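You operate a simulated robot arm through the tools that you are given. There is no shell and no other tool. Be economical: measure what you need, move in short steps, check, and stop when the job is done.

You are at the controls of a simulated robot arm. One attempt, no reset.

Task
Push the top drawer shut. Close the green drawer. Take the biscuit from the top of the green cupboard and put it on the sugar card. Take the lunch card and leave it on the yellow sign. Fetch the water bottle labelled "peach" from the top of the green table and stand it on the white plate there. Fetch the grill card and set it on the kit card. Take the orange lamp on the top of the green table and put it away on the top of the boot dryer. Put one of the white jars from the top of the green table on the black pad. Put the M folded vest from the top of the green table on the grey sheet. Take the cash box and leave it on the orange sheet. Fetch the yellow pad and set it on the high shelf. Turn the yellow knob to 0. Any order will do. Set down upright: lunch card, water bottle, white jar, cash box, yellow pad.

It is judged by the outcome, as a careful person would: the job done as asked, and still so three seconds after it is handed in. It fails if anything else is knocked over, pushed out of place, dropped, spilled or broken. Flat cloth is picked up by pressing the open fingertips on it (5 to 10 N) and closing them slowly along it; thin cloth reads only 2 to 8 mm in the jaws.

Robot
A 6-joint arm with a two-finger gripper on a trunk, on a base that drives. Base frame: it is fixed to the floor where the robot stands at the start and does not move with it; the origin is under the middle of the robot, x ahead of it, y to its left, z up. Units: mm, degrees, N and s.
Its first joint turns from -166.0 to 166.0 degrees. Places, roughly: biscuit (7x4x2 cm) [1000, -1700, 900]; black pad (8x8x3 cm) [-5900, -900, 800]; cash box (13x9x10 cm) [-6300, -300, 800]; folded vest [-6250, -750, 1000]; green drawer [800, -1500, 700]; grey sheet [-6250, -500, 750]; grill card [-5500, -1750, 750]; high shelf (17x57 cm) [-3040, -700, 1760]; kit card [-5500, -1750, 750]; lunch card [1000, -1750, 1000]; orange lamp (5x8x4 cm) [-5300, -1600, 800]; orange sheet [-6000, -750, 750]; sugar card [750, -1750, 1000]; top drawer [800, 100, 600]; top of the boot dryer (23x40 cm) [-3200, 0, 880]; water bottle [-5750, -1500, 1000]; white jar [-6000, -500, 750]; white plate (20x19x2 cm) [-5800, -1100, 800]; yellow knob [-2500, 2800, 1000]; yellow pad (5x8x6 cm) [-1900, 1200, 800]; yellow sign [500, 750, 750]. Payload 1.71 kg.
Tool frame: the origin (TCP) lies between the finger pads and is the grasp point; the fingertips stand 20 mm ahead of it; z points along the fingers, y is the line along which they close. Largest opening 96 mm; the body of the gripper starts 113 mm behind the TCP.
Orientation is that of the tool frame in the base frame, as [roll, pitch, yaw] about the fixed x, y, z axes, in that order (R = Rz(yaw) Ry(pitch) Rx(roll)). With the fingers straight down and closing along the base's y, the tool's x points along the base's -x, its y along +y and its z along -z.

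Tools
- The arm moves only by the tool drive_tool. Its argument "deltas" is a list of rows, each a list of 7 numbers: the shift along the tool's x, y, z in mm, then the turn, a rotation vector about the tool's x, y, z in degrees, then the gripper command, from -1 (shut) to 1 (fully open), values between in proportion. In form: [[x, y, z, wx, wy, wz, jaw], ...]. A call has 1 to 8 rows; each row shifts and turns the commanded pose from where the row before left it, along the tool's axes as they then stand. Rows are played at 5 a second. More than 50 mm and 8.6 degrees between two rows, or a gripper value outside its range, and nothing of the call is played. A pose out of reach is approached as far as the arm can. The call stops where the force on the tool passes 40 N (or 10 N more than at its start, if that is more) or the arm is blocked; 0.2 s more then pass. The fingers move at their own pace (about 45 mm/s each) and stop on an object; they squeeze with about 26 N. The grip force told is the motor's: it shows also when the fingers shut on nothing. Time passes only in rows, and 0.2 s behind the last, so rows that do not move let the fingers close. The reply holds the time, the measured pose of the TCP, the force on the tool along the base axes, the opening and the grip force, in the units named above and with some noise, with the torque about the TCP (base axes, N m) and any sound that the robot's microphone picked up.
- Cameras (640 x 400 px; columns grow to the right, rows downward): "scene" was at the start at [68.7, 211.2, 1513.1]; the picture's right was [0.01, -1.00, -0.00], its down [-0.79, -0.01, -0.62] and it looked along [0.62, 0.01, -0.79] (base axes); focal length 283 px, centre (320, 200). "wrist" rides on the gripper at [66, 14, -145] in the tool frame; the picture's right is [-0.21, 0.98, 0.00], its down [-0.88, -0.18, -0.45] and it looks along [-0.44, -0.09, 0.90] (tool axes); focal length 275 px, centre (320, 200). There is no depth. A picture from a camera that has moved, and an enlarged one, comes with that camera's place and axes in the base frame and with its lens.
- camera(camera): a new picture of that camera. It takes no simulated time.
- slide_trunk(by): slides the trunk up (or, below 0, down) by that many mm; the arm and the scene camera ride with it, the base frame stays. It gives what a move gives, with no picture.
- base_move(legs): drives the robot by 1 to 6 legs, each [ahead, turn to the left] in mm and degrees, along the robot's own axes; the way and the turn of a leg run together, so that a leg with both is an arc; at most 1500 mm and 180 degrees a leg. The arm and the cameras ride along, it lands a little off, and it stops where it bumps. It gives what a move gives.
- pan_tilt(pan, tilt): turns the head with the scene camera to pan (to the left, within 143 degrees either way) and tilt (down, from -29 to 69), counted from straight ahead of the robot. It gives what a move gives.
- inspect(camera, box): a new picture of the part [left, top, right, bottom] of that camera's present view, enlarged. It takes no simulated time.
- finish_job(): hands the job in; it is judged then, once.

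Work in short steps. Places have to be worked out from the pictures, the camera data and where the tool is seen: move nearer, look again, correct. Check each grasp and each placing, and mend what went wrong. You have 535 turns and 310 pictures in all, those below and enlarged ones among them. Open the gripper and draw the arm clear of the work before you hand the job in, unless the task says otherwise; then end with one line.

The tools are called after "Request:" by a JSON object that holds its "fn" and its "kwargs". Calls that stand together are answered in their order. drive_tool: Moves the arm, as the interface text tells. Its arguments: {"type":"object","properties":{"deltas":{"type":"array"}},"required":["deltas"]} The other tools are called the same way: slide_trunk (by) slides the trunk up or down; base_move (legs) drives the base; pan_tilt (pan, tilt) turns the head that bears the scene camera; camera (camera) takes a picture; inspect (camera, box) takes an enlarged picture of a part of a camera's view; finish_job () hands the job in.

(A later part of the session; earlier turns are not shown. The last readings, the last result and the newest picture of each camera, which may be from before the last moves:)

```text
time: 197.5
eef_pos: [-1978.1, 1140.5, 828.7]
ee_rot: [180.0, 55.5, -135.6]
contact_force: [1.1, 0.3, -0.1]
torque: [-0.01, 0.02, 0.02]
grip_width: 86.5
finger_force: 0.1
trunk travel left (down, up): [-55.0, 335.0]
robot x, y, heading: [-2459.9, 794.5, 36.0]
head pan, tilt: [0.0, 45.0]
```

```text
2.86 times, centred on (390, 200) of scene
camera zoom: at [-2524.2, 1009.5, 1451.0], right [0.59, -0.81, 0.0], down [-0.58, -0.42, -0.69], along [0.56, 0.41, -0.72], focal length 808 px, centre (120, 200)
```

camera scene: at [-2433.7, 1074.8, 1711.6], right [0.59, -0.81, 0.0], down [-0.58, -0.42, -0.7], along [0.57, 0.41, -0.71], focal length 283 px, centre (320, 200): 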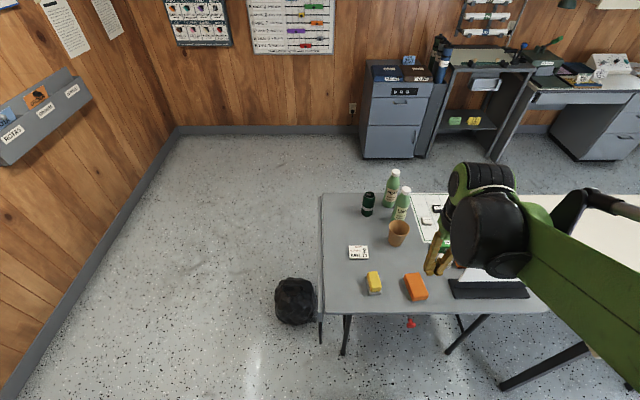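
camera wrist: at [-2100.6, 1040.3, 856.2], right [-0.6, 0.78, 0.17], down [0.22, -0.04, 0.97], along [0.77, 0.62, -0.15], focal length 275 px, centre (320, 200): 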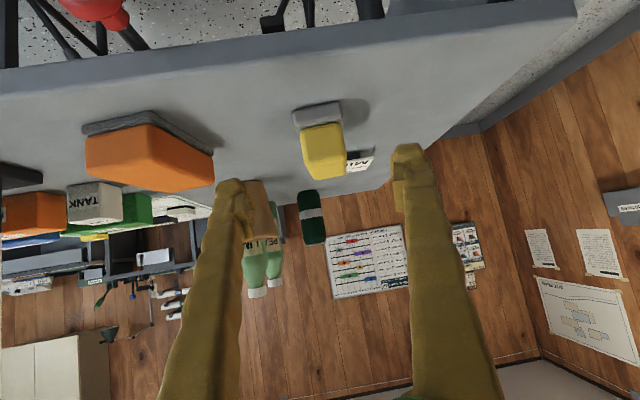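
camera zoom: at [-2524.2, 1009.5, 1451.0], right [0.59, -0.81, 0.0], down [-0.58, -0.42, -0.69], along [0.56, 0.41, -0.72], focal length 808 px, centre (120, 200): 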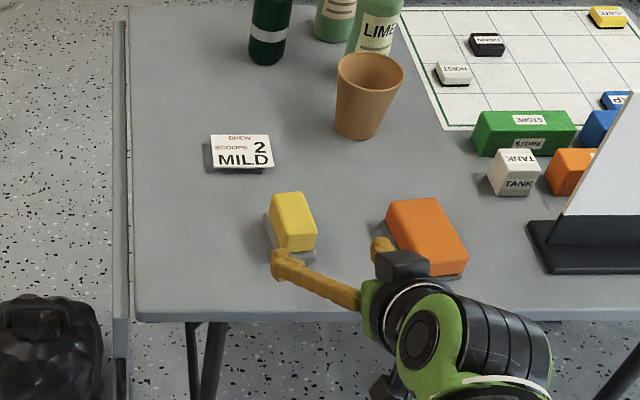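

Aligned laterally. Move down and forward around the pad.

Request:
{"fn": "drive_tool", "kwargs": {"deltas": [[10.6, 1, 43.7, 0, 0, 0, 0.6], [10.6, 1, 43.7, 0, 0, 0, 0.6]]}}

Request:
{"fn": "camera", "kwargs": {"camera": "wrist"}}

Request:
{"fn": "inspect", "kwargs": {"camera": "scene", "box": [300, 150, 460, 270]}}

```text
time: 198.1
eef_pos: [-1940.0, 1180.0, 763.1]
ee_rot: [-179.9, 55.6, -135.6]
contact_force: [0.1, -0.3, -0.8]
torque: [-0.01, -0.05, -0.04]
grip_width: 76.8
finger_force: 0.0
trunk travel left (down, up): [-55.0, 335.0]
robot x, y, heading: [-2461.2, 795.6, 35.6]
head pan, tilt: [0.0, 45.0]
```

```text
209 pictures are left
camera wrist: at [-2062.6, 1081.0, 791.1], right [-0.6, 0.78, 0.17], down [0.22, -0.04, 0.97], along [0.77, 0.62, -0.14], focal length 275 px, centre (320, 200)
```

wrist: 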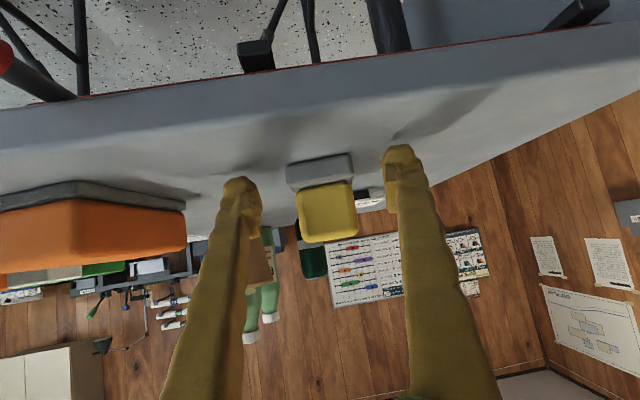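

```text
3.33 times, centred on (380, 210) of scene
camera zoom: at [-2528.7, 1006.4, 1451.4], right [0.59, -0.81, 0.0], down [-0.58, -0.42, -0.7], along [0.57, 0.41, -0.72], focal length 942 px, centre (120, 167)
```

zoom: 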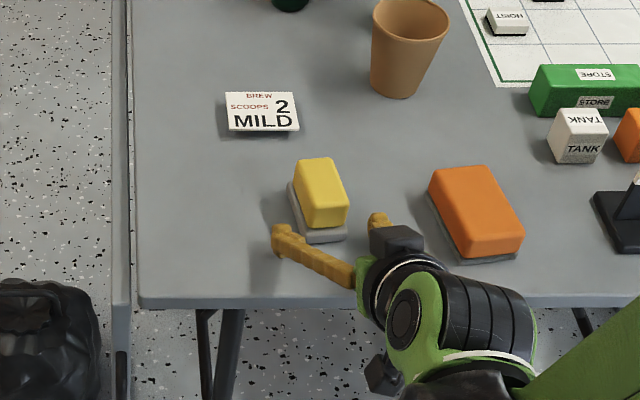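

Request:
{"fn": "drive_tool", "kwargs": {"deltas": [[-14.1, 1, 20.6, 0, 0, 0, 0.6], [-14.1, 1, 20.6, 0, 0, 0, 0.6]]}}

Request:
{"fn": "camera", "kwargs": {"camera": "wrist"}}

Request:
{"fn": "inspect", "kwargs": {"camera": "scene", "box": [320, 150, 440, 240]}}

```text
time: 198.7
eef_pos: [-1905.5, 1217.4, 762.6]
ee_rot: [-179.8, 55.7, -135.6]
contact_force: [0.4, 0.9, 0.5]
torque: [-0.03, 0.03, -0.01]
grip_width: 77.1
finger_force: 0.0
trunk travel left (down, up): [-55.0, 335.0]
robot x, y, heading: [-2462.2, 791.4, 35.9]
head pan, tilt: [0.0, 45.0]
```

```text
207 pictures are left
camera wrist: at [-2026.4, 1118.2, 791.6], right [-0.6, 0.78, 0.17], down [0.22, -0.04, 0.97], along [0.77, 0.62, -0.15], focal length 275 px, centre (320, 200)
```

wrist: 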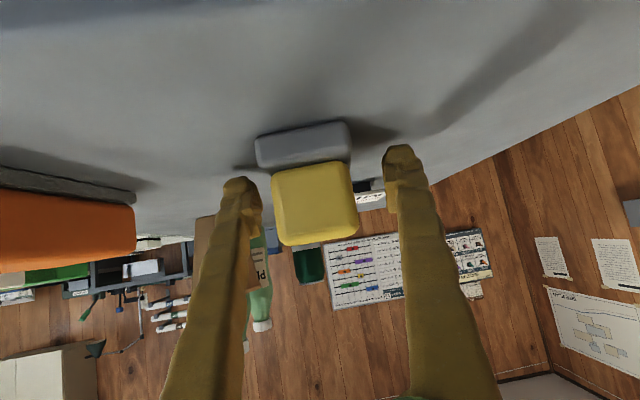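

```text
4.44 times, centred on (380, 195) of scene
camera zoom: at [-2525.9, 1008.2, 1451.2], right [0.58, -0.81, 0.0], down [-0.58, -0.42, -0.7], along [0.56, 0.41, -0.72], focal length 1256 px, centre (53, 222)
```

zoom: 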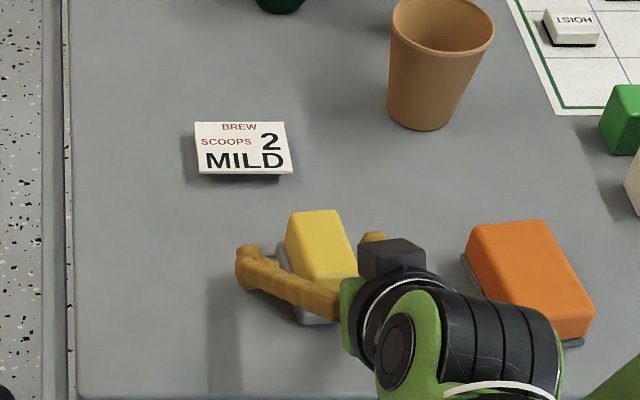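

Pad is between the fingers at mid-length. Close.

Request:
{"fn": "drive_tool", "kwargs": {"deltas": [[0, 0, 0, 0, 0, 0, 0.2], [0, 0, 0, 0, 0, 0, 0], [0, 0, 0, 0, 0, 0, -0.3], [0, 0, 0, 0, 0, 0, -1], [0, 0, 0, 0, 0, 0, -1]]}}

Request:
{"fn": "drive_tool", "kwargs": {"deltas": [[-12.4, 0, -8.4, 0, 0, 0, -1], [-12.4, 0, -8.4, 0, 0, 0, -1], [-24.8, 0, -16.8, 0, 0, 0, -1], [-24.8, 0, -16.8, 0, 0, 0, -1]]}}

Request:
{"fn": "camera", "kwargs": {"camera": "wrist"}}

Request:
{"fn": "inspect", "kwargs": {"camera": "scene", "box": [300, 130, 480, 270]}}

```text
time: 199.9
eef_pos: [-1905.4, 1217.6, 764.0]
ee_rot: [-179.9, 55.7, -135.6]
contact_force: [0.3, 1.6, 1.7]
torque: [-0.01, 0.01, -0.01]
grip_width: 42.5
finger_force: 25.3
trunk travel left (down, up): [-55.0, 335.0]
robot x, y, heading: [-2458.6, 795.4, 35.6]
head pan, tilt: [0.0, 45.0]
```

```text
time: 200.9
eef_pos: [-1905.6, 1217.3, 853.4]
ee_rot: [-180.0, 55.6, -135.7]
contact_force: [-0.1, 0.6, 0.3]
torque: [0.0, 0.01, 0.01]
grip_width: 42.6
finger_force: 25.8
trunk travel left (down, up): [-55.0, 335.0]
robot x, y, heading: [-2461.8, 793.6, 35.6]
head pan, tilt: [0.0, 45.0]
```

```text
205 pictures are left
camera wrist: at [-2026.2, 1118.8, 881.1], right [-0.6, 0.78, 0.17], down [0.22, -0.04, 0.97], along [0.77, 0.62, -0.15], focal length 275 px, centre (320, 200)
```

wrist: 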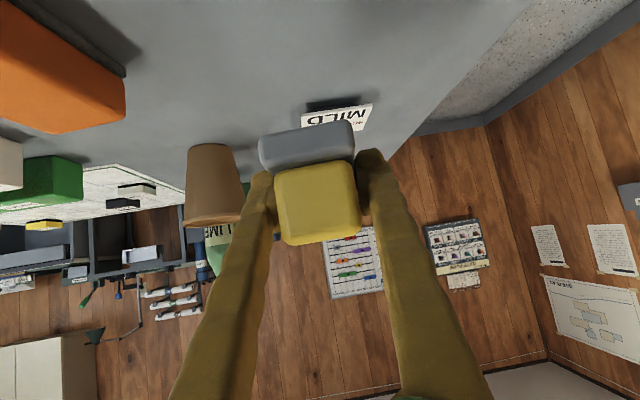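

```text
2.86 times, centred on (390, 200) of scene
camera zoom: at [-2525.3, 1008.8, 1451.2], right [0.59, -0.81, 0.0], down [-0.58, -0.42, -0.7], along [0.56, 0.41, -0.72], focal length 808 px, centre (120, 200)
```

zoom: 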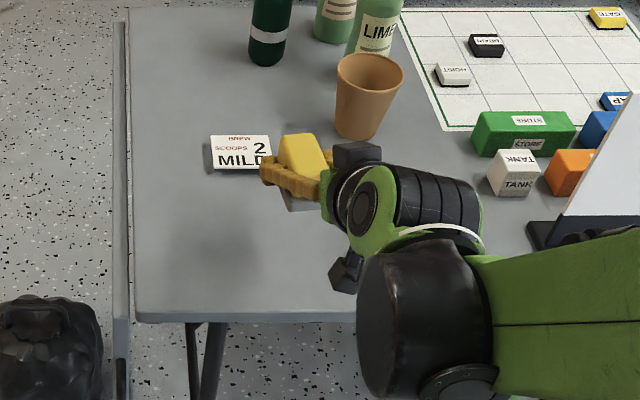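

Pad held. Raise the trunk, retract, and drive toward the high shelf on the door wall.

Request:
{"fn": "slide_trunk", "kwargs": {"by": 200}}

Request:
{"fn": "drive_tool", "kwargs": {"deltas": [[25.4, 0, -37, 0, 0, 0, -1], [25.4, 0, -37, 0, 0, 0, -1], [25.4, 0, -37, 0, 0, 0, -1], [25.4, 0, -37, 0, 0, 0, -1], [25.4, 0, -37, 0, 0, 0, -1]]}}

Request:
{"fn": "base_move", "kwargs": {"legs": [[0, -119.7], [1020, 0], [0, -61]]}}

Request:
{"fn": "pan_tilt", "kwargs": {"pan": -10, "tilt": 10}}

Request:
{"fn": "camera", "kwargs": {"camera": "scene"}}

```text
time: 203.1
eef_pos: [-1905.6, 1217.3, 1052.5]
ee_rot: [-179.9, 55.6, -135.7]
contact_force: [0.4, 0.1, -0.8]
torque: [0.0, 0.02, 0.0]
grip_width: 42.5
finger_force: 25.9
trunk travel left (down, up): [-255.0, 135.0]
robot x, y, heading: [-2459.5, 792.1, 35.6]
head pan, tilt: [0.0, 45.0]
```

```text
time: 204.3
eef_pos: [-2071.7, 1058.9, 1054.4]
ee_rot: [-180.0, 55.9, -135.5]
contact_force: [-0.4, -0.2, -1.2]
torque: [0.03, -0.09, -0.03]
grip_width: 42.5
finger_force: 26.0
trunk travel left (down, up): [-255.0, 135.0]
robot x, y, heading: [-2460.7, 794.9, 35.9]
head pan, tilt: [0.0, 45.0]
```

```text
time: 223.2
eef_pos: [-2758.6, -479.5, 1052.6]
ee_rot: [-180.0, 55.6, 43.7]
contact_force: [0.0, -0.5, -0.4]
torque: [-0.01, 0.05, 0.01]
grip_width: 42.6
finger_force: 26.2
trunk travel left (down, up): [-255.0, 135.0]
robot x, y, heading: [-2352.5, -222.6, -144.8]
head pan, tilt: [0.0, 45.0]
```

```text
time: 224.2
eef_pos: [-2750.7, -477.7, 1054.5]
ee_rot: [-179.7, 56.1, 43.9]
contact_force: [0.3, 1.0, 0.2]
torque: [0.07, -0.05, 0.01]
grip_width: 42.7
finger_force: 26.0
trunk travel left (down, up): [-255.0, 135.0]
robot x, y, heading: [-2360.2, -219.7, -144.8]
head pan, tilt: [-10.0, 10.0]
```

```text
203 pictures are left
camera scene: at [-2318.5, -429.4, 1705.6], right [-0.42, 0.91, 0.0], down [0.17, 0.08, -0.98], along [-0.89, -0.42, -0.19], focal length 283 px, centre (320, 200)
```

scene: 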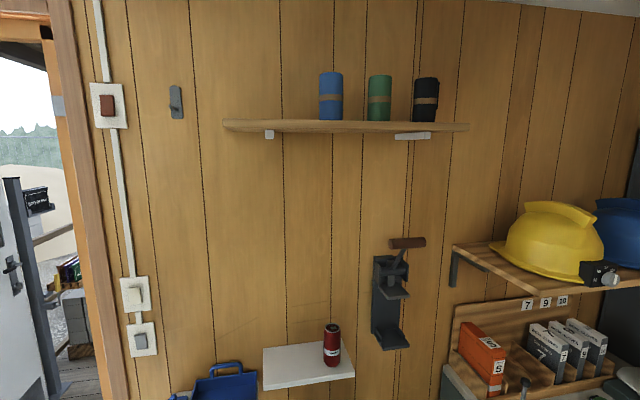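

The high shelf's left half is free (spot ≈(-2936, -847), top z≈1760). Check the floor space in front of it.

Request:
{"fn": "pan_tilt", "kwargs": {"pan": -5, "tilt": 52}}

Request:
{"fn": "camera", "kwargs": {"camera": "scene"}}

```text
time: 225.3
eef_pos: [-2732.9, -463.7, 1064.7]
ee_rot: [-179.4, 57.2, 43.9]
contact_force: [1.0, -0.2, -1.5]
torque: [-0.05, 0.1, -0.03]
grip_width: 42.7
finger_force: 26.0
trunk travel left (down, up): [-255.0, 135.0]
robot x, y, heading: [-2354.8, -217.9, -145.2]
head pan, tilt: [-5.0, 52.0]
```

```text
202 pictures are left
camera scene: at [-2267.9, -405.8, 1642.8], right [-0.5, 0.87, 0.0], down [0.68, 0.39, -0.62], along [-0.54, -0.31, -0.78], focal length 283 px, centre (320, 200)
```

scene: 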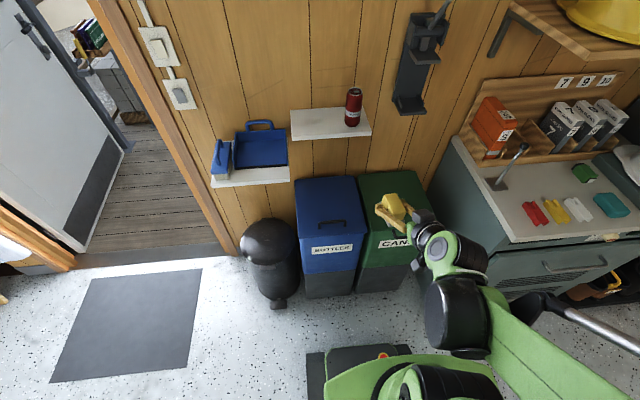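

Bins leave room to advance 150 mm. Raise the trunk fully, then advance, then lift the arm.

Request:
{"fn": "slide_trunk", "kwargs": {"by": 135}}

Request:
{"fn": "base_move", "kwargs": {"legs": [[150, 0]]}}

Request:
{"fn": "drive_tool", "kwargs": {"deltas": [[-26, 0, -17, 0, 0, 0, -1], [-33, 0, -21, 0, 0, 0, -1], [-33, 0, -21, 0, 0, 0, -1], [-33, 0, -21, 0, 0, 0, -1], [-33, 0, -21, 0, 0, 0, -1], [-33, 0, -21, 0, 0, 0, -1], [-33, 0, -21, 0, 0, 0, -1], [-33, 0, -21, 0, 0, 0, -1]]}}

```text
time: 226.9
eef_pos: [-2738.5, -467.2, 1195.5]
ee_rot: [-179.5, 57.0, 43.9]
contact_force: [0.5, 0.2, -0.2]
torque: [0.0, 0.08, -0.05]
grip_width: 42.8
finger_force: 25.8
trunk travel left (down, up): [-390.0, 0.0]
robot x, y, heading: [-2357.1, -221.0, -144.8]
head pan, tilt: [-5.0, 52.0]
```

```text
time: 228.6
eef_pos: [-2859.4, -551.9, 1197.0]
ee_rot: [-179.6, 57.1, 43.9]
contact_force: [1.4, -0.6, -0.5]
torque: [-0.08, 0.08, -0.01]
grip_width: 42.8
finger_force: 26.1
trunk travel left (down, up): [-390.0, 0.0]
robot x, y, heading: [-2478.3, -306.6, -145.0]
head pan, tilt: [-5.0, 52.0]
```

```text
time: 230.4
eef_pos: [-2854.5, -551.6, 1503.4]
ee_rot: [-179.4, 57.2, 44.0]
contact_force: [1.2, 0.0, -0.4]
torque: [-0.01, 0.03, -0.05]
grip_width: 42.5
finger_force: 26.1
trunk travel left (down, up): [-390.0, 0.0]
robot x, y, heading: [-2478.4, -307.6, -145.0]
head pan, tilt: [-5.0, 52.0]
```

Request:
{"fn": "drive_tool", "kwargs": {"deltas": [[-33, 25, -21, 0, 0, 0, -1], [-33, 25, -21, 0, 0, 0, -1], [-33, 25, -21, 0, 0, 0, -1], [-33, 25, -21, 0, 0, 0, -1], [-33, 25, -21, 0, 0, 0, -1], [-33, 25, -21, 0, 0, 0, -1], [-33, 25, -21, 0, 0, 0, -1], [-33, 20, -21, 0, 0, 0, -1]]}}

Request:
{"fn": "pan_tilt", "kwargs": {"pan": 10, "tilt": 5}}

Request:
{"fn": "camera", "kwargs": {"camera": "scene"}}

Request:
{"fn": "camera", "kwargs": {"camera": "wrist"}}

```text
time: 232.4
eef_pos: [-2734.8, -692.3, 1827.4]
ee_rot: [-179.8, 57.1, 42.8]
contact_force: [1.6, 1.2, -0.5]
torque: [-0.02, 0.04, -0.04]
grip_width: 42.6
finger_force: 26.3
trunk travel left (down, up): [-390.0, 0.0]
robot x, y, heading: [-2475.9, -306.4, -145.1]
head pan, tilt: [-5.0, 52.0]
stopped in row 8: the arm was blocked; the commanded pose is now the measured one
```

```text
time: 233.6
eef_pos: [-2733.0, -691.3, 1828.4]
ee_rot: [-179.6, 57.3, 42.7]
contact_force: [0.7, 0.5, -0.1]
torque: [-0.02, 0.06, 0.0]
grip_width: 42.2
finger_force: 26.2
trunk travel left (down, up): [-390.0, 0.0]
robot x, y, heading: [-2485.8, -308.9, -144.9]
head pan, tilt: [10.0, 5.0]
```

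```text
201 pictures are left
camera scene: at [-2413.9, -540.2, 1861.1], right [-0.75, 0.67, 0.0], down [-0.02, -0.02, -1.0], along [-0.67, -0.75, 0.03], focal length 283 px, centre (320, 200)
```

scene: 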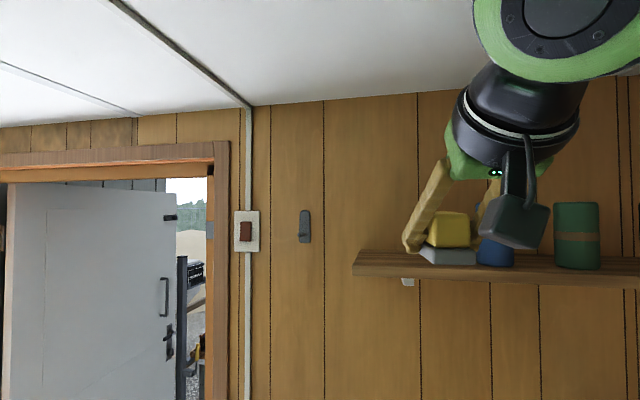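

```text
200 pictures are left
camera wrist: at [-2608.3, -594.0, 1850.9], right [0.58, -0.8, 0.17], down [-0.2, 0.07, 0.98], along [-0.79, -0.6, -0.12], focal length 275 px, centre (320, 200)
```

wrist: 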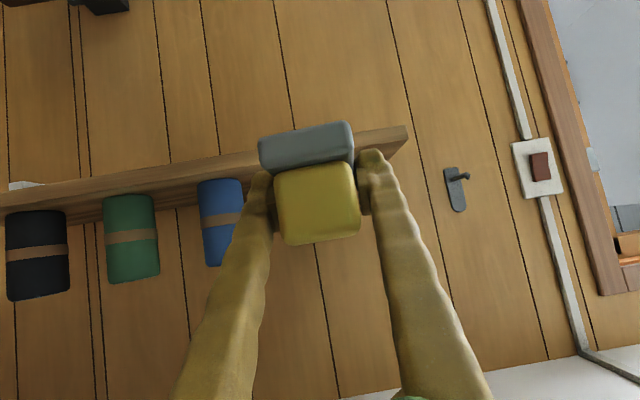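

Pad is level with the free part of the shelf (elbow just touched the ceiling). Lower slightly and advance toward the shelf.

Request:
{"fn": "drive_tool", "kwargs": {"deltas": [[8.4, 0, 5.4, 0, 0, 0, -1], [-22, -4, 38, 0, 0, 0, -1], [-22, -4, 38, 0, 0, 0, -1], [-22, -4, 38, 0, 0, 0, -1]]}}

Request:
{"fn": "camera", "kwargs": {"camera": "wrist"}}

Request:
{"fn": "camera", "kwargs": {"camera": "scene"}}

```text
time: 234.8
eef_pos: [-2804.0, -753.8, 1816.4]
ee_rot: [-179.3, 58.3, 43.7]
contact_force: [-0.1, 0.4, -1.2]
torque: [-0.05, 0.01, 0.06]
grip_width: 42.4
finger_force: 25.7
trunk travel left (down, up): [-390.0, 0.0]
robot x, y, heading: [-2478.5, -304.6, -144.9]
head pan, tilt: [10.0, 5.0]
stopped in row 4: the arm was blocked; the commanded pose is now the measured one
```

```text
199 pictures are left
camera wrist: at [-2679.2, -654.4, 1837.0], right [0.59, -0.79, 0.17], down [-0.18, 0.07, 0.98], along [-0.79, -0.61, -0.1], focal length 275 px, centre (320, 200)
```

wrist: 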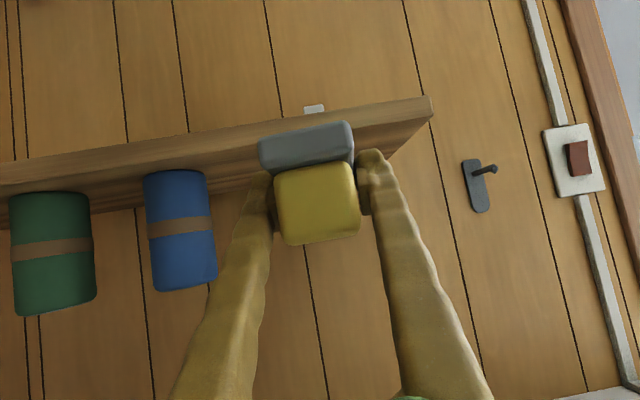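

```text
198 pictures are left
camera scene: at [-2397.0, -521.4, 1850.5], right [-0.71, 0.71, 0.0], down [0.06, 0.06, -1.0], along [-0.7, -0.7, -0.08], focal length 283 px, centre (320, 200)
```

scene: 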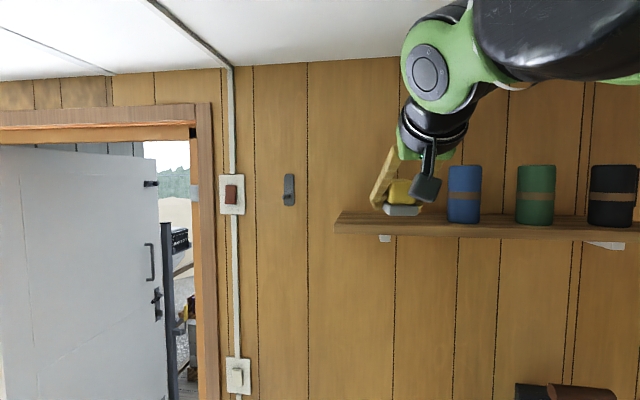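

The elbow meets the ceiling. Back off, lower the trunk 130 mm, and re-raise with the arm (straighter arm, lower elbow).

Request:
{"fn": "drive_tool", "kwargs": {"deltas": [[21, 0, -34, 0, 0, 0, -1], [21, 0, -34, 0, 1, 0, -1]]}}

Request:
{"fn": "slide_trunk", "kwargs": {"by": -150}}

Request:
{"fn": "drive_tool", "kwargs": {"deltas": [[-34, 0, -21, 0, 0, 0, -1], [-34, 0, -21, 0, 0, 0, -1], [-34, 0, -21, 0, 0, 0, -1], [-30, 0, -19, 0, 0, 0, -1]]}}

```text
time: 235.6
eef_pos: [-2764.8, -712.3, 1812.9]
ee_rot: [-179.6, 56.7, 43.3]
contact_force: [1.2, 0.6, 0.8]
torque: [-0.01, 0.03, -0.06]
grip_width: 42.6
finger_force: 25.7
trunk travel left (down, up): [-390.0, 0.0]
robot x, y, heading: [-2482.0, -305.5, -145.1]
head pan, tilt: [10.0, 5.0]
stopped in row 2: the arm was blocked; the commanded pose is now the measured one
```

```text
time: 237.3
eef_pos: [-2770.3, -717.9, 1661.3]
ee_rot: [-179.5, 56.5, 43.2]
contact_force: [0.5, -1.0, 0.0]
torque: [0.02, 0.0, -0.03]
grip_width: 42.6
finger_force: 25.8
trunk travel left (down, up): [-240.0, 150.0]
robot x, y, heading: [-2481.6, -306.6, -145.0]
head pan, tilt: [10.0, 5.0]
```

```text
time: 238.3
eef_pos: [-2757.4, -711.9, 1821.3]
ee_rot: [-179.3, 57.0, 43.5]
contact_force: [-1.4, -0.3, 0.4]
torque: [0.01, -0.06, 0.04]
grip_width: 42.8
finger_force: 26.8
trunk travel left (down, up): [-240.0, 150.0]
robot x, y, heading: [-2482.0, -308.3, -145.0]
head pan, tilt: [10.0, 5.0]
```

Request:
{"fn": "drive_tool", "kwargs": {"deltas": [[-24, -5, 38, 0, 0, 0, -1], [-24, -5, 38, 0, 0, 0, -1], [-24, -5, 38, 0, 0, 0, -1]]}}

Request:
{"fn": "camera", "kwargs": {"camera": "wrist"}}

Request:
{"fn": "camera", "kwargs": {"camera": "scene"}}

```text
time: 239.3
eef_pos: [-2869.2, -791.1, 1817.9]
ee_rot: [-179.4, 57.1, 43.4]
contact_force: [1.4, 0.3, -0.1]
torque: [-0.02, 0.01, 0.0]
grip_width: 42.6
finger_force: 26.1
trunk travel left (down, up): [-240.0, 150.0]
robot x, y, heading: [-2480.7, -308.5, -144.9]
head pan, tilt: [10.0, 5.0]
stopped in row 3: the arm was blocked; the commanded pose is now the measured one
```

```text
197 pictures are left
camera wrist: at [-2744.4, -692.6, 1842.1], right [0.58, -0.79, 0.17], down [-0.2, 0.06, 0.98], along [-0.79, -0.6, -0.12], focal length 275 px, centre (320, 200)
```

wrist: 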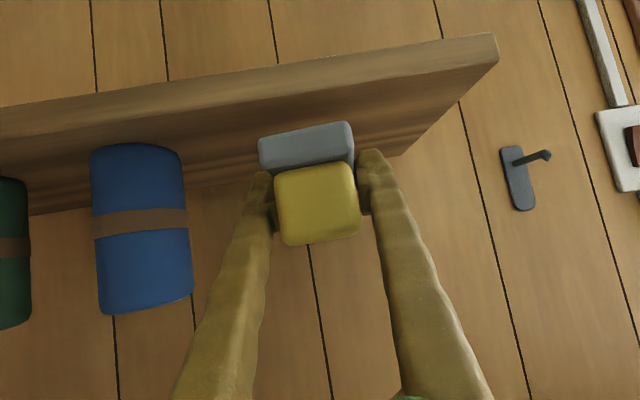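

```text
196 pictures are left
camera scene: at [-2411.3, -533.5, 1699.7], right [-0.71, 0.71, 0.0], down [0.07, 0.07, -1.0], along [-0.7, -0.7, -0.09], focal length 283 px, centre (320, 200)
```

scene: 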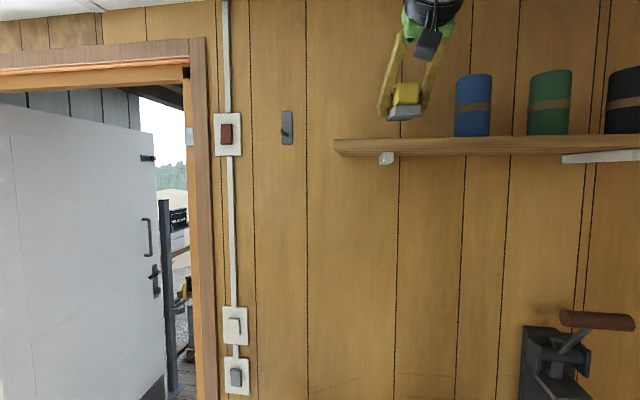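

Blocked again without tool force; look up to see what the elbow is touching.

Request:
{"fn": "pan_tilt", "kwargs": {"pan": -30, "tilt": -28}}

Request:
{"fn": "camera", "kwargs": {"camera": "scene"}}

```text
time: 240.4
eef_pos: [-2852.9, -779.2, 1824.8]
ee_rot: [-179.1, 57.5, 43.8]
contact_force: [-0.6, -0.4, -1.8]
torque: [-0.02, -0.03, 0.03]
grip_width: 42.6
finger_force: 26.1
trunk travel left (down, up): [-240.0, 150.0]
robot x, y, heading: [-2479.8, -306.2, -144.9]
head pan, tilt: [-30.0, -28.0]
```

```text
195 pictures are left
camera scene: at [-2386.7, -455.7, 1747.6], right [-0.09, 1.0, -0.01], down [-0.48, -0.05, -0.88], along [-0.87, -0.07, 0.48], focal length 283 px, centre (320, 200)
```

scene: 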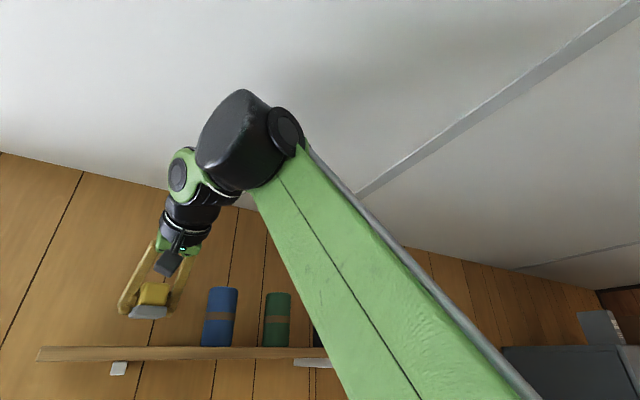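

The wrist block is grazing the ceiling; the target height is lower anyway. Lower ~20 mm and go forward.

Request:
{"fn": "drive_tool", "kwargs": {"deltas": [[9, 0, 6, 0, 0, 0, -1], [9, 0, 6, 0, 1.5, 0, -1], [-18, -4, 28.5, 0, 0, 0, -1], [-18, -4, 28.5, 0, 0, 0, -1], [-18, -4, 28.5, 0, 0, 0, -1]]}}

Request:
{"fn": "camera", "kwargs": {"camera": "wrist"}}

Request:
{"fn": "pan_tilt", "kwargs": {"pan": 5, "tilt": 0}}

Request:
{"fn": "camera", "kwargs": {"camera": "scene"}}

```text
time: 241.6
eef_pos: [-2958.5, -855.5, 1790.0]
ee_rot: [-179.4, 55.2, 43.2]
contact_force: [1.5, 1.0, 0.0]
torque: [0.0, 0.02, 0.04]
grip_width: 42.5
finger_force: 26.1
trunk travel left (down, up): [-240.0, 150.0]
robot x, y, heading: [-2481.0, -306.8, -145.0]
head pan, tilt: [-30.0, -28.0]
```

```text
194 pictures are left
camera wrist: at [-2834.1, -758.2, 1818.0], right [0.58, -0.8, 0.16], down [-0.22, 0.04, 0.97], along [-0.78, -0.6, -0.15], focal length 275 px, centre (320, 200)
```

wrist: 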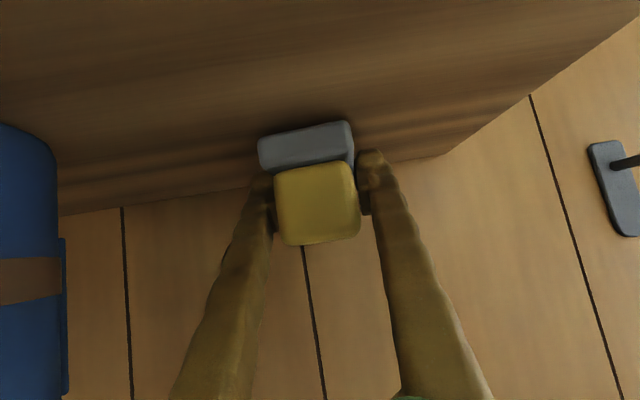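

```text
time: 242.6
eef_pos: [-2959.5, -857.7, 1789.4]
ee_rot: [-179.5, 55.2, 43.3]
contact_force: [-0.2, 0.7, -0.4]
torque: [0.0, 0.02, 0.01]
grip_width: 42.4
finger_force: 25.5
trunk travel left (down, up): [-240.0, 150.0]
robot x, y, heading: [-2478.3, -310.4, -145.4]
head pan, tilt: [5.0, 0.0]
```

```text
193 pictures are left
camera scene: at [-2428.0, -535.2, 1707.0], right [-0.64, 0.77, 0.0], down [0.01, 0.01, -1.0], along [-0.77, -0.64, -0.01], focal length 283 px, centre (320, 200)
```

scene: 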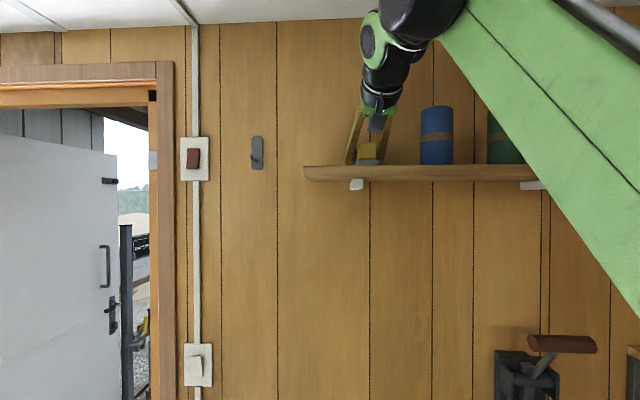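

Pad is above the shelf's free part. Lower in fine steps to contact.

Request:
{"fn": "drive_tool", "kwargs": {"deltas": [[1.6, 0, 1.1, 0, 0, 0, -1], [1.6, 0, 1.1, 0, 0, 0, -1], [1.6, 0, 1.1, 0, 0, 0, -1]]}}

Request:
{"fn": "inspect", "kwargs": {"camera": "scene", "box": [320, 100, 440, 200]}}

```text
time: 243.4
eef_pos: [-2960.5, -856.5, 1783.7]
ee_rot: [-179.5, 55.3, 43.3]
contact_force: [-2.6, -4.8, 16.8]
torque: [0.31, -0.46, -0.04]
grip_width: 42.6
finger_force: 26.0
trunk travel left (down, up): [-240.0, 150.0]
robot x, y, heading: [-2479.1, -304.8, -144.9]
head pan, tilt: [5.0, 0.0]
```

```text
4.00 times, centred on (380, 150) of scene
camera zoom: at [-2428.0, -535.4, 1707.2], right [-0.64, 0.77, 0.0], down [0.01, 0.01, -1.0], along [-0.77, -0.64, -0.02], focal length 1131 px, centre (80, 400)
```

zoom: 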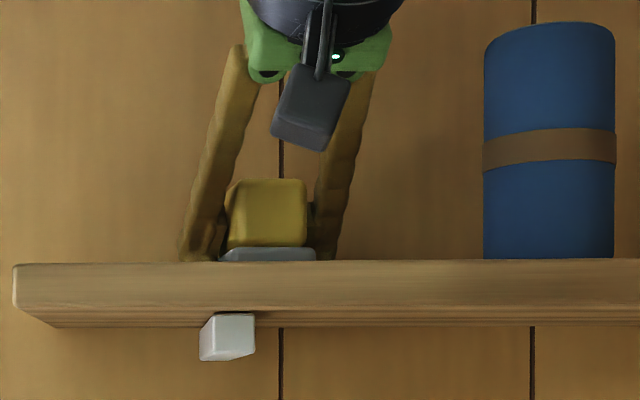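

Contact 17 N. Open gently.

Request:
{"fn": "drive_tool", "kwargs": {"deltas": [[0, 0, 0, 0, 0, 0, 0.0], [0, 0, 0, 0, 0, 0, 0.15], [0, 0, 0, 0, 0, 0, 0.3], [0, 0, 0, 0, 0, 0, 0.3]]}}

Request:
{"fn": "inspect", "kwargs": {"camera": "scene", "box": [320, 100, 440, 200]}}

Request:
{"fn": "camera", "kwargs": {"camera": "wrist"}}

```text
time: 244.4
eef_pos: [-2959.4, -856.5, 1782.4]
ee_rot: [-179.4, 55.1, 43.2]
contact_force: [0.4, -0.3, -0.7]
torque: [0.0, -0.02, 0.01]
grip_width: 62.2
finger_force: 0.0
trunk travel left (down, up): [-240.0, 150.0]
robot x, y, heading: [-2482.0, -308.4, -145.0]
head pan, tilt: [5.0, 0.0]
```

```text
4.00 times, centred on (380, 150) of scene
camera zoom: at [-2427.9, -535.3, 1707.0], right [-0.64, 0.77, 0.0], down [0.01, 0.01, -1.0], along [-0.77, -0.64, -0.02], focal length 1131 px, centre (80, 400)
```

zoom: 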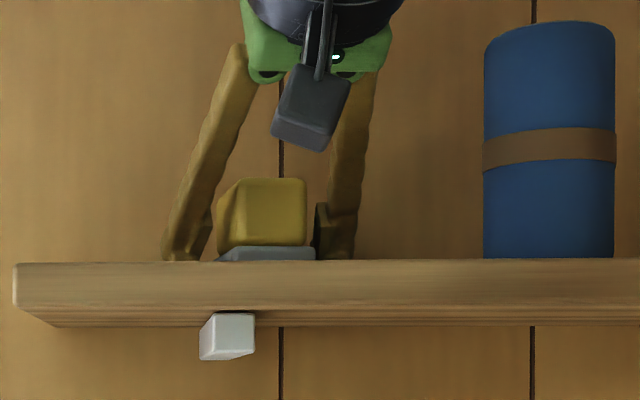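

```text
190 pictures are left
camera wrist: at [-2835.9, -759.7, 1811.4], right [0.58, -0.8, 0.16], down [-0.22, 0.04, 0.97], along [-0.78, -0.6, -0.15], focal length 275 px, centre (320, 200)
```

wrist: 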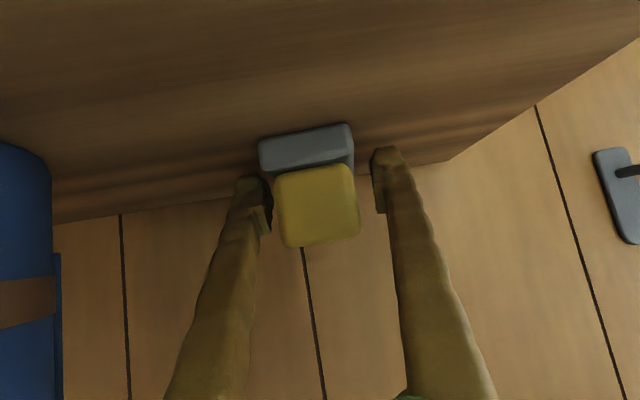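

Pad stands on the shelf. Withdraw horizontally, then lower the arm.

Request:
{"fn": "drive_tool", "kwargs": {"deltas": [[17, 0, -24.6, 0, 0, 0, 0.3], [22, 0, -33, 0, 0, 0, 0.3], [22, 0, -33, 0, 0, 0, 0.3], [22, 0, -33, 0, 0, 0, 0.3]]}}

Request:
{"fn": "slide_trunk", "kwargs": {"by": -240}}

Request:
{"fn": "inspect", "kwargs": {"camera": "wrist", "box": [0, 0, 640, 400]}}

Request:
{"fn": "pan_tilt", "kwargs": {"pan": 5, "tilt": -20}}

Request:
{"fn": "camera", "kwargs": {"camera": "scene"}}

```text
time: 245.4
eef_pos: [-2848.8, -752.9, 1787.1]
ee_rot: [-179.3, 55.3, 43.3]
contact_force: [0.1, 0.5, -0.3]
torque: [0.02, 0.05, -0.02]
grip_width: 62.3
finger_force: 0.1
trunk travel left (down, up): [-240.0, 150.0]
robot x, y, heading: [-2484.2, -306.7, -144.7]
head pan, tilt: [5.0, 0.0]
```

```text
time: 247.9
eef_pos: [-2851.6, -755.9, 1546.2]
ee_rot: [-179.5, 55.2, 43.3]
contact_force: [-0.2, -0.2, 0.4]
torque: [-0.02, 0.01, 0.01]
grip_width: 62.3
finger_force: 0.1
trunk travel left (down, up): [0.0, 390.0]
robot x, y, heading: [-2479.3, -309.9, -145.2]
head pan, tilt: [5.0, 0.0]
```

```text
1.00 times, centred on (320, 200) of wrist (not enlarged: the box is as wide or as high as the picture)
camera zoom: at [-2727.3, -658.2, 1574.5], right [0.58, -0.8, 0.16], down [-0.22, 0.04, 0.97], along [-0.78, -0.6, -0.15], focal length 275 px, centre (320, 200)
```

zoom: 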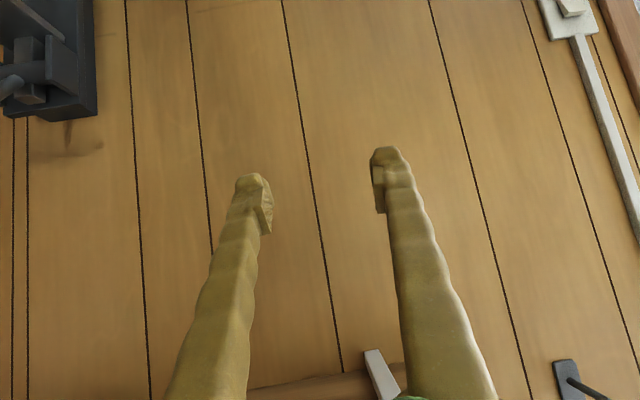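

```text
time: 248.7
eef_pos: [-2851.6, -755.4, 1546.7]
ee_rot: [-179.4, 55.2, 43.3]
contact_force: [0.5, -0.1, -0.3]
torque: [-0.02, -0.01, 0.01]
grip_width: 62.6
finger_force: 0.0
trunk travel left (down, up): [0.0, 390.0]
robot x, y, heading: [-2483.1, -307.6, -144.7]
head pan, tilt: [5.0, -20.0]
```

```text
188 pictures are left
camera scene: at [-2414.4, -524.4, 1496.4], right [-0.64, 0.77, 0.0], down [-0.25, -0.21, -0.95], along [-0.72, -0.61, 0.33], focal length 283 px, centre (320, 200)
```

scene: 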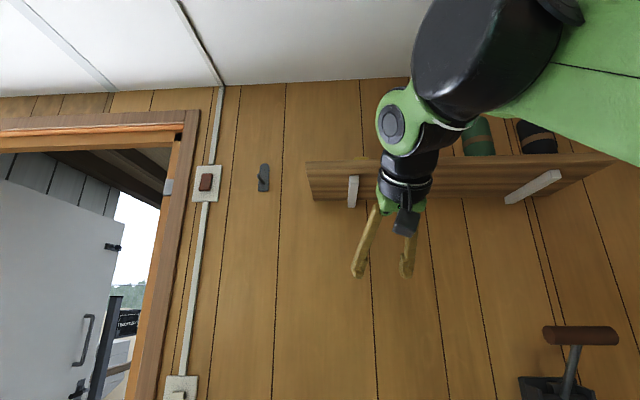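

Now lower the arm and head for the yellow knob near (-2500, 2800). First lower the arm and look that way.

Request:
{"fn": "drive_tool", "kwargs": {"deltas": [[40, 0, 14, 0, 0, 0, -0.5], [40, 0, 14, 0, 0, 0, -0.5], [40, 0, 14, 0, 0, 0, -0.5], [40, 0, 14, 0, 0, 0, -0.5], [40, 0, 14, 0, 0, 0, -0.5], [40, 0, 14, 0, 0, 0, -0.5], [40, 0, 14, 0, 0, 0, -0.5], [40, 0, 14, 0, 0, 0, -0.5]]}}

Request:
{"fn": "pan_tilt", "kwargs": {"pan": -125, "tilt": 10}}

Request:
{"fn": "camera", "kwargs": {"camera": "scene"}}

```text
time: 250.5
eef_pos: [-2788.0, -691.0, 1218.2]
ee_rot: [-179.5, 55.2, 43.3]
contact_force: [-0.5, -0.2, 0.4]
torque: [0.01, 0.05, 0.0]
grip_width: 23.8
finger_force: 0.1
trunk travel left (down, up): [0.0, 390.0]
robot x, y, heading: [-2480.3, -306.0, -144.9]
head pan, tilt: [5.0, -20.0]
```

```text
time: 252.6
eef_pos: [-2788.1, -692.4, 1218.8]
ee_rot: [-179.5, 55.2, 43.3]
contact_force: [-0.4, 0.4, 0.2]
torque: [-0.02, 0.03, -0.01]
grip_width: 23.7
finger_force: 0.0
trunk travel left (down, up): [0.0, 390.0]
robot x, y, heading: [-2484.3, -308.2, -145.1]
head pan, tilt: [-125.0, 10.0]
```

```text
187 pictures are left
camera scene: at [-2355.6, -382.0, 1453.2], right [1.0, 0.0, 0.01], down [0.01, -0.16, -0.99], along [0.0, 0.99, -0.16], focal length 283 px, centre (320, 200)
```

scene: 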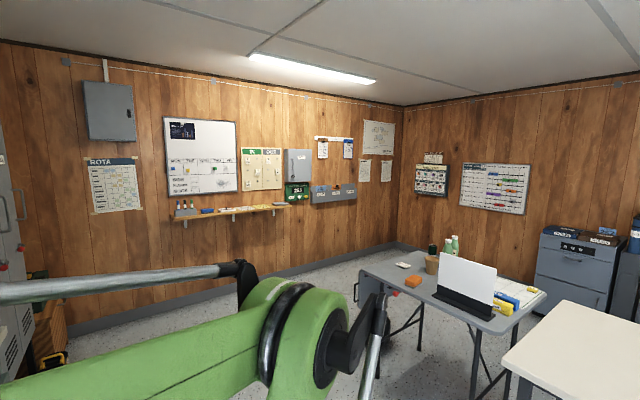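

Request:
{"fn": "inspect", "kwargs": {"camera": "scene", "box": [230, 120, 380, 220]}}

Request:
{"fn": "inspect", "kwargs": {"camera": "scene", "box": [60, 60, 250, 230]}}

```text
4.00 times, centred on (305, 170) of scene
camera zoom: at [-2355.6, -382.0, 1453.2], right [1.0, 0.0, 0.01], down [0.01, -0.16, -0.99], along [0.0, 0.99, -0.16], focal length 1131 px, centre (380, 320)
```

zoom: 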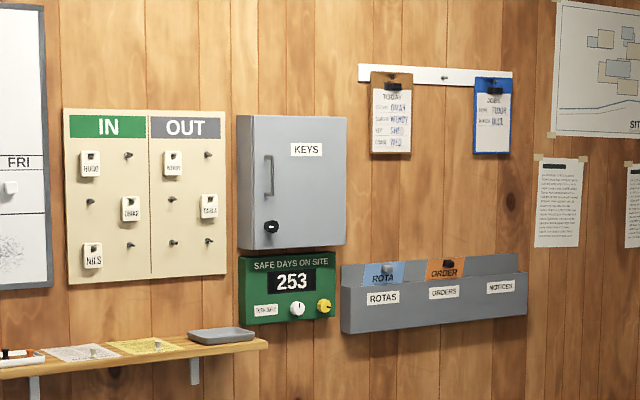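

```text
2.35 times, centred on (155, 145) of scene
camera zoom: at [-2355.6, -382.0, 1453.2], right [1.0, 0.0, 0.01], down [0.01, -0.16, -0.99], along [0.0, 0.99, -0.16], focal length 665 px, centre (708, 329)
```

zoom: 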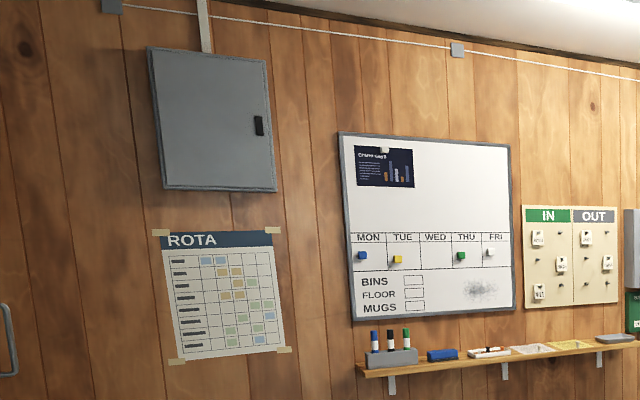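

The yellow knob is on the "SAFE DAYS" counter at ≈(-2511, 2800, 979). Drive back the way I came, then past the table to stand ~700 mm in front of it.

Request:
{"fn": "base_move", "kwargs": {"legs": [[-160, 0], [0, -118.4], [1020, 0], [0, -13], [910, 0]]}}

Request:
{"fn": "base_move", "kwargs": {"legs": [[0, -18], [560, 0], [0, 60]]}}

Request:
{"fn": "pan_tilt", "kwargs": {"pan": 0, "tilt": 25}}

Request:
{"fn": "camera", "kwargs": {"camera": "scene"}}

Request:
{"fn": "camera", "kwargs": {"camera": "wrist"}}

```text
time: 275.9
eef_pos: [-2445.7, 2187.4, 1217.5]
ee_rot: [-179.5, 55.2, -88.5]
contact_force: [0.3, -0.2, 0.5]
torque: [-0.01, 0.01, 0.02]
grip_width: 24.0
finger_force: 0.0
trunk travel left (down, up): [0.0, 390.0]
robot x, y, heading: [-2364.5, 1699.6, 83.3]
head pan, tilt: [-125.0, 10.0]
```

```text
time: 285.5
eef_pos: [-2503.6, 2503.7, 1225.4]
ee_rot: [-179.4, 56.0, -46.3]
contact_force: [0.4, 0.4, -0.2]
torque: [-0.01, -0.01, 0.01]
grip_width: 23.9
finger_force: 0.1
trunk travel left (down, up): [0.0, 390.0]
robot x, y, heading: [-2129.1, 2213.6, 125.5]
head pan, tilt: [-125.0, 10.0]
```

```text
time: 287.6
eef_pos: [-2488.6, 2479.8, 1235.6]
ee_rot: [-179.0, 57.3, -46.0]
contact_force: [-0.4, 0.8, 0.3]
torque: [0.0, 0.01, 0.0]
grip_width: 23.8
finger_force: 0.0
trunk travel left (down, up): [0.0, 390.0]
robot x, y, heading: [-2128.7, 2209.3, 125.5]
head pan, tilt: [0.0, 25.0]
```

```text
184 pictures are left
camera scene: at [-2324.4, 2125.0, 1428.4], right [0.82, 0.58, 0.0], down [0.24, -0.33, -0.91], along [-0.53, 0.74, -0.41], focal length 283 px, centre (320, 200)
```

scene: 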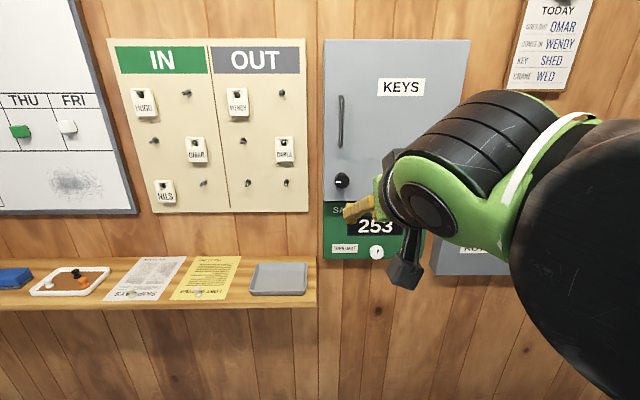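

```text
183 pictures are left
camera wrist: at [-2390.1, 2355.8, 1257.7], right [-0.79, -0.59, 0.16], down [0.06, 0.19, 0.98], along [-0.61, 0.78, -0.12], focal length 275 px, centre (320, 200)
```

wrist: 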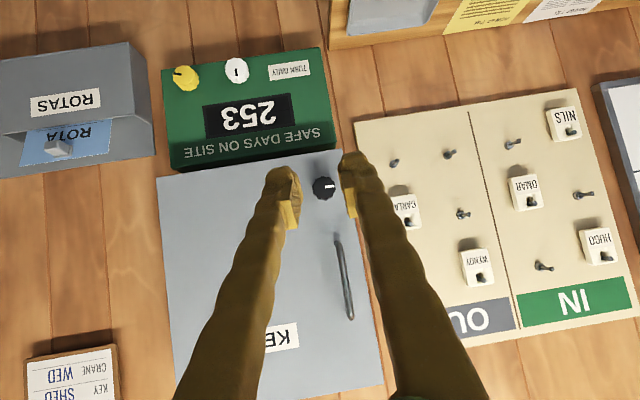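

Request:
{"fn": "inspect", "kwargs": {"camera": "wrist", "box": [150, 30, 350, 180]}}

```text
2.67 times, centred on (250, 105) of wrist
camera zoom: at [-2390.1, 2355.8, 1257.7], right [-0.79, -0.59, 0.16], down [0.06, 0.19, 0.98], along [-0.61, 0.78, -0.12], focal length 734 px, centre (507, 453)
```

zoom: 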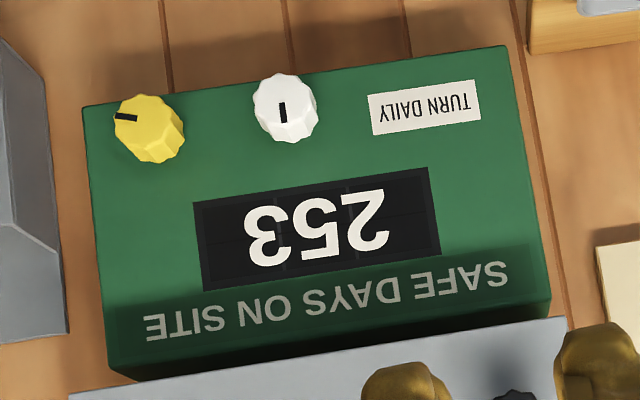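

No scale visible yet from here. Turn the tool horizontal and bring it in front of the knob for a closer look.

Request:
{"fn": "drive_tool", "kwargs": {"deltas": [[0, -30, 0, 7.3, 0, 4.7, -0.5], [0, -33, 0, 0, -8.2, 0, -0.5], [0, -33, 0, 0, -8.2, 0, -0.5], [0, -33, 0, 0, -8.2, 0, -0.5], [0, -33, 0, 0, -8.2, 0, -0.5]]}}

Request:
{"fn": "drive_tool", "kwargs": {"deltas": [[42, 0, 0, 0, 0, 0, -0.5], [42, 0, 0, 0, 0, 0, -0.5], [42, 0, 0, 0, 0, 0, -0.5], [42, 0, 0, 0, 0, 0, -0.5], [42, 0, 0, 0, 0, 0, -0.5], [42, 0, 0, 0, 0, 0, -0.5]]}}

Request:
{"fn": "camera", "kwargs": {"camera": "wrist"}}

```text
refused: row 1 steps farther than a row can; nothing moved
```

```text
time: 289.0
eef_pos: [-2453.7, 2391.2, 1028.2]
ee_rot: [-179.2, 57.2, -46.2]
contact_force: [0.4, -0.4, 0.2]
torque: [0.0, -0.01, -0.02]
grip_width: 24.0
finger_force: 0.1
out of reach, approached as far as the arm can: row 4, 5, 6
trunk travel left (down, up): [0.0, 390.0]
robot x, y, heading: [-2129.7, 2212.3, 125.5]
head pan, tilt: [0.0, 25.0]
```

```text
181 pictures are left
camera wrist: at [-2355.8, 2267.8, 1051.4], right [-0.79, -0.59, 0.17], down [0.06, 0.19, 0.98], along [-0.61, 0.79, -0.12], focal length 275 px, centre (320, 200)
```

wrist: 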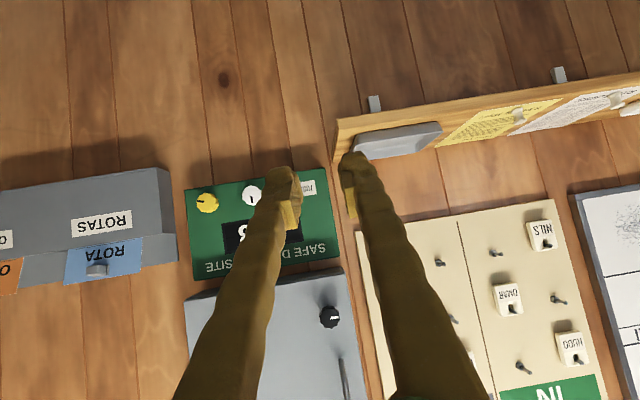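

Redo the rotation with legal steps, and shift right.

Request:
{"fn": "drive_tool", "kwargs": {"deltas": [[0, -30, 0, 3.6, 0, 2.4, -0.5], [0, -30, 0, 3.6, 0, 2.4, -0.5], [0, -33, 0, 0, -8.2, 0, -0.5], [0, -33, 0, 0, -8.2, 0, -0.5], [0, -20, 0, 0, -8.2, 0, -0.5], [0, 0, 0, 0, -8.2, 0, -0.5]]}}

Request:
{"fn": "camera", "kwargs": {"camera": "wrist"}}

```text
time: 290.4
eef_pos: [-2433.7, 2500.0, 1026.1]
ee_rot: [-90.3, 89.7, 34.2]
contact_force: [0.4, -0.5, 1.0]
torque: [-0.02, -0.01, 0.05]
grip_width: 23.8
finger_force: 0.0
out of reach, approached as far as the arm can: row 1, 2, 3, 4, 5
trunk travel left (down, up): [0.0, 390.0]
robot x, y, heading: [-2127.7, 2213.2, 125.0]
head pan, tilt: [0.0, 25.0]
```

```text
180 pictures are left
camera wrist: at [-2361.9, 2374.4, 959.9], right [-0.81, -0.56, 0.2], down [0.4, -0.26, 0.88], along [-0.43, 0.79, 0.44], focal length 275 px, centre (320, 200)
```

wrist: 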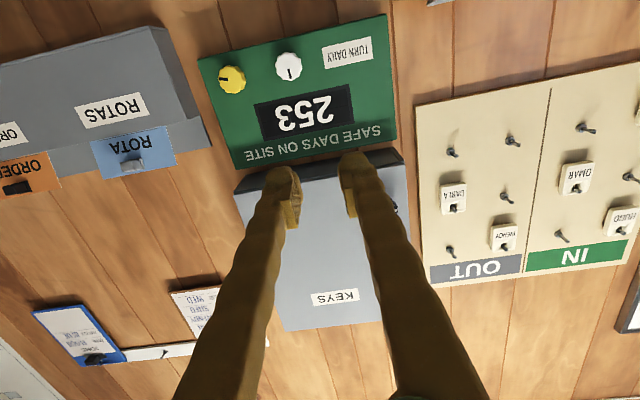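

Request:
{"fn": "inspect", "kwargs": {"camera": "wrist", "box": [190, 40, 320, 120]}}

```text
4.92 times, centred on (255, 80) of wrist
camera zoom: at [-2361.9, 2374.4, 959.9], right [-0.81, -0.56, 0.2], down [0.4, -0.26, 0.88], along [-0.43, 0.79, 0.44], focal length 1355 px, centre (640, 791)
```

zoom: 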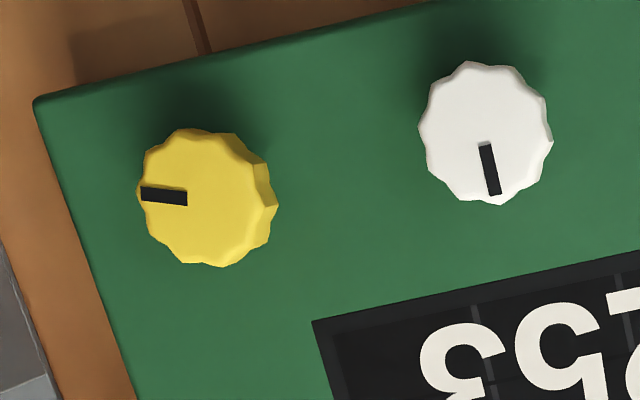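

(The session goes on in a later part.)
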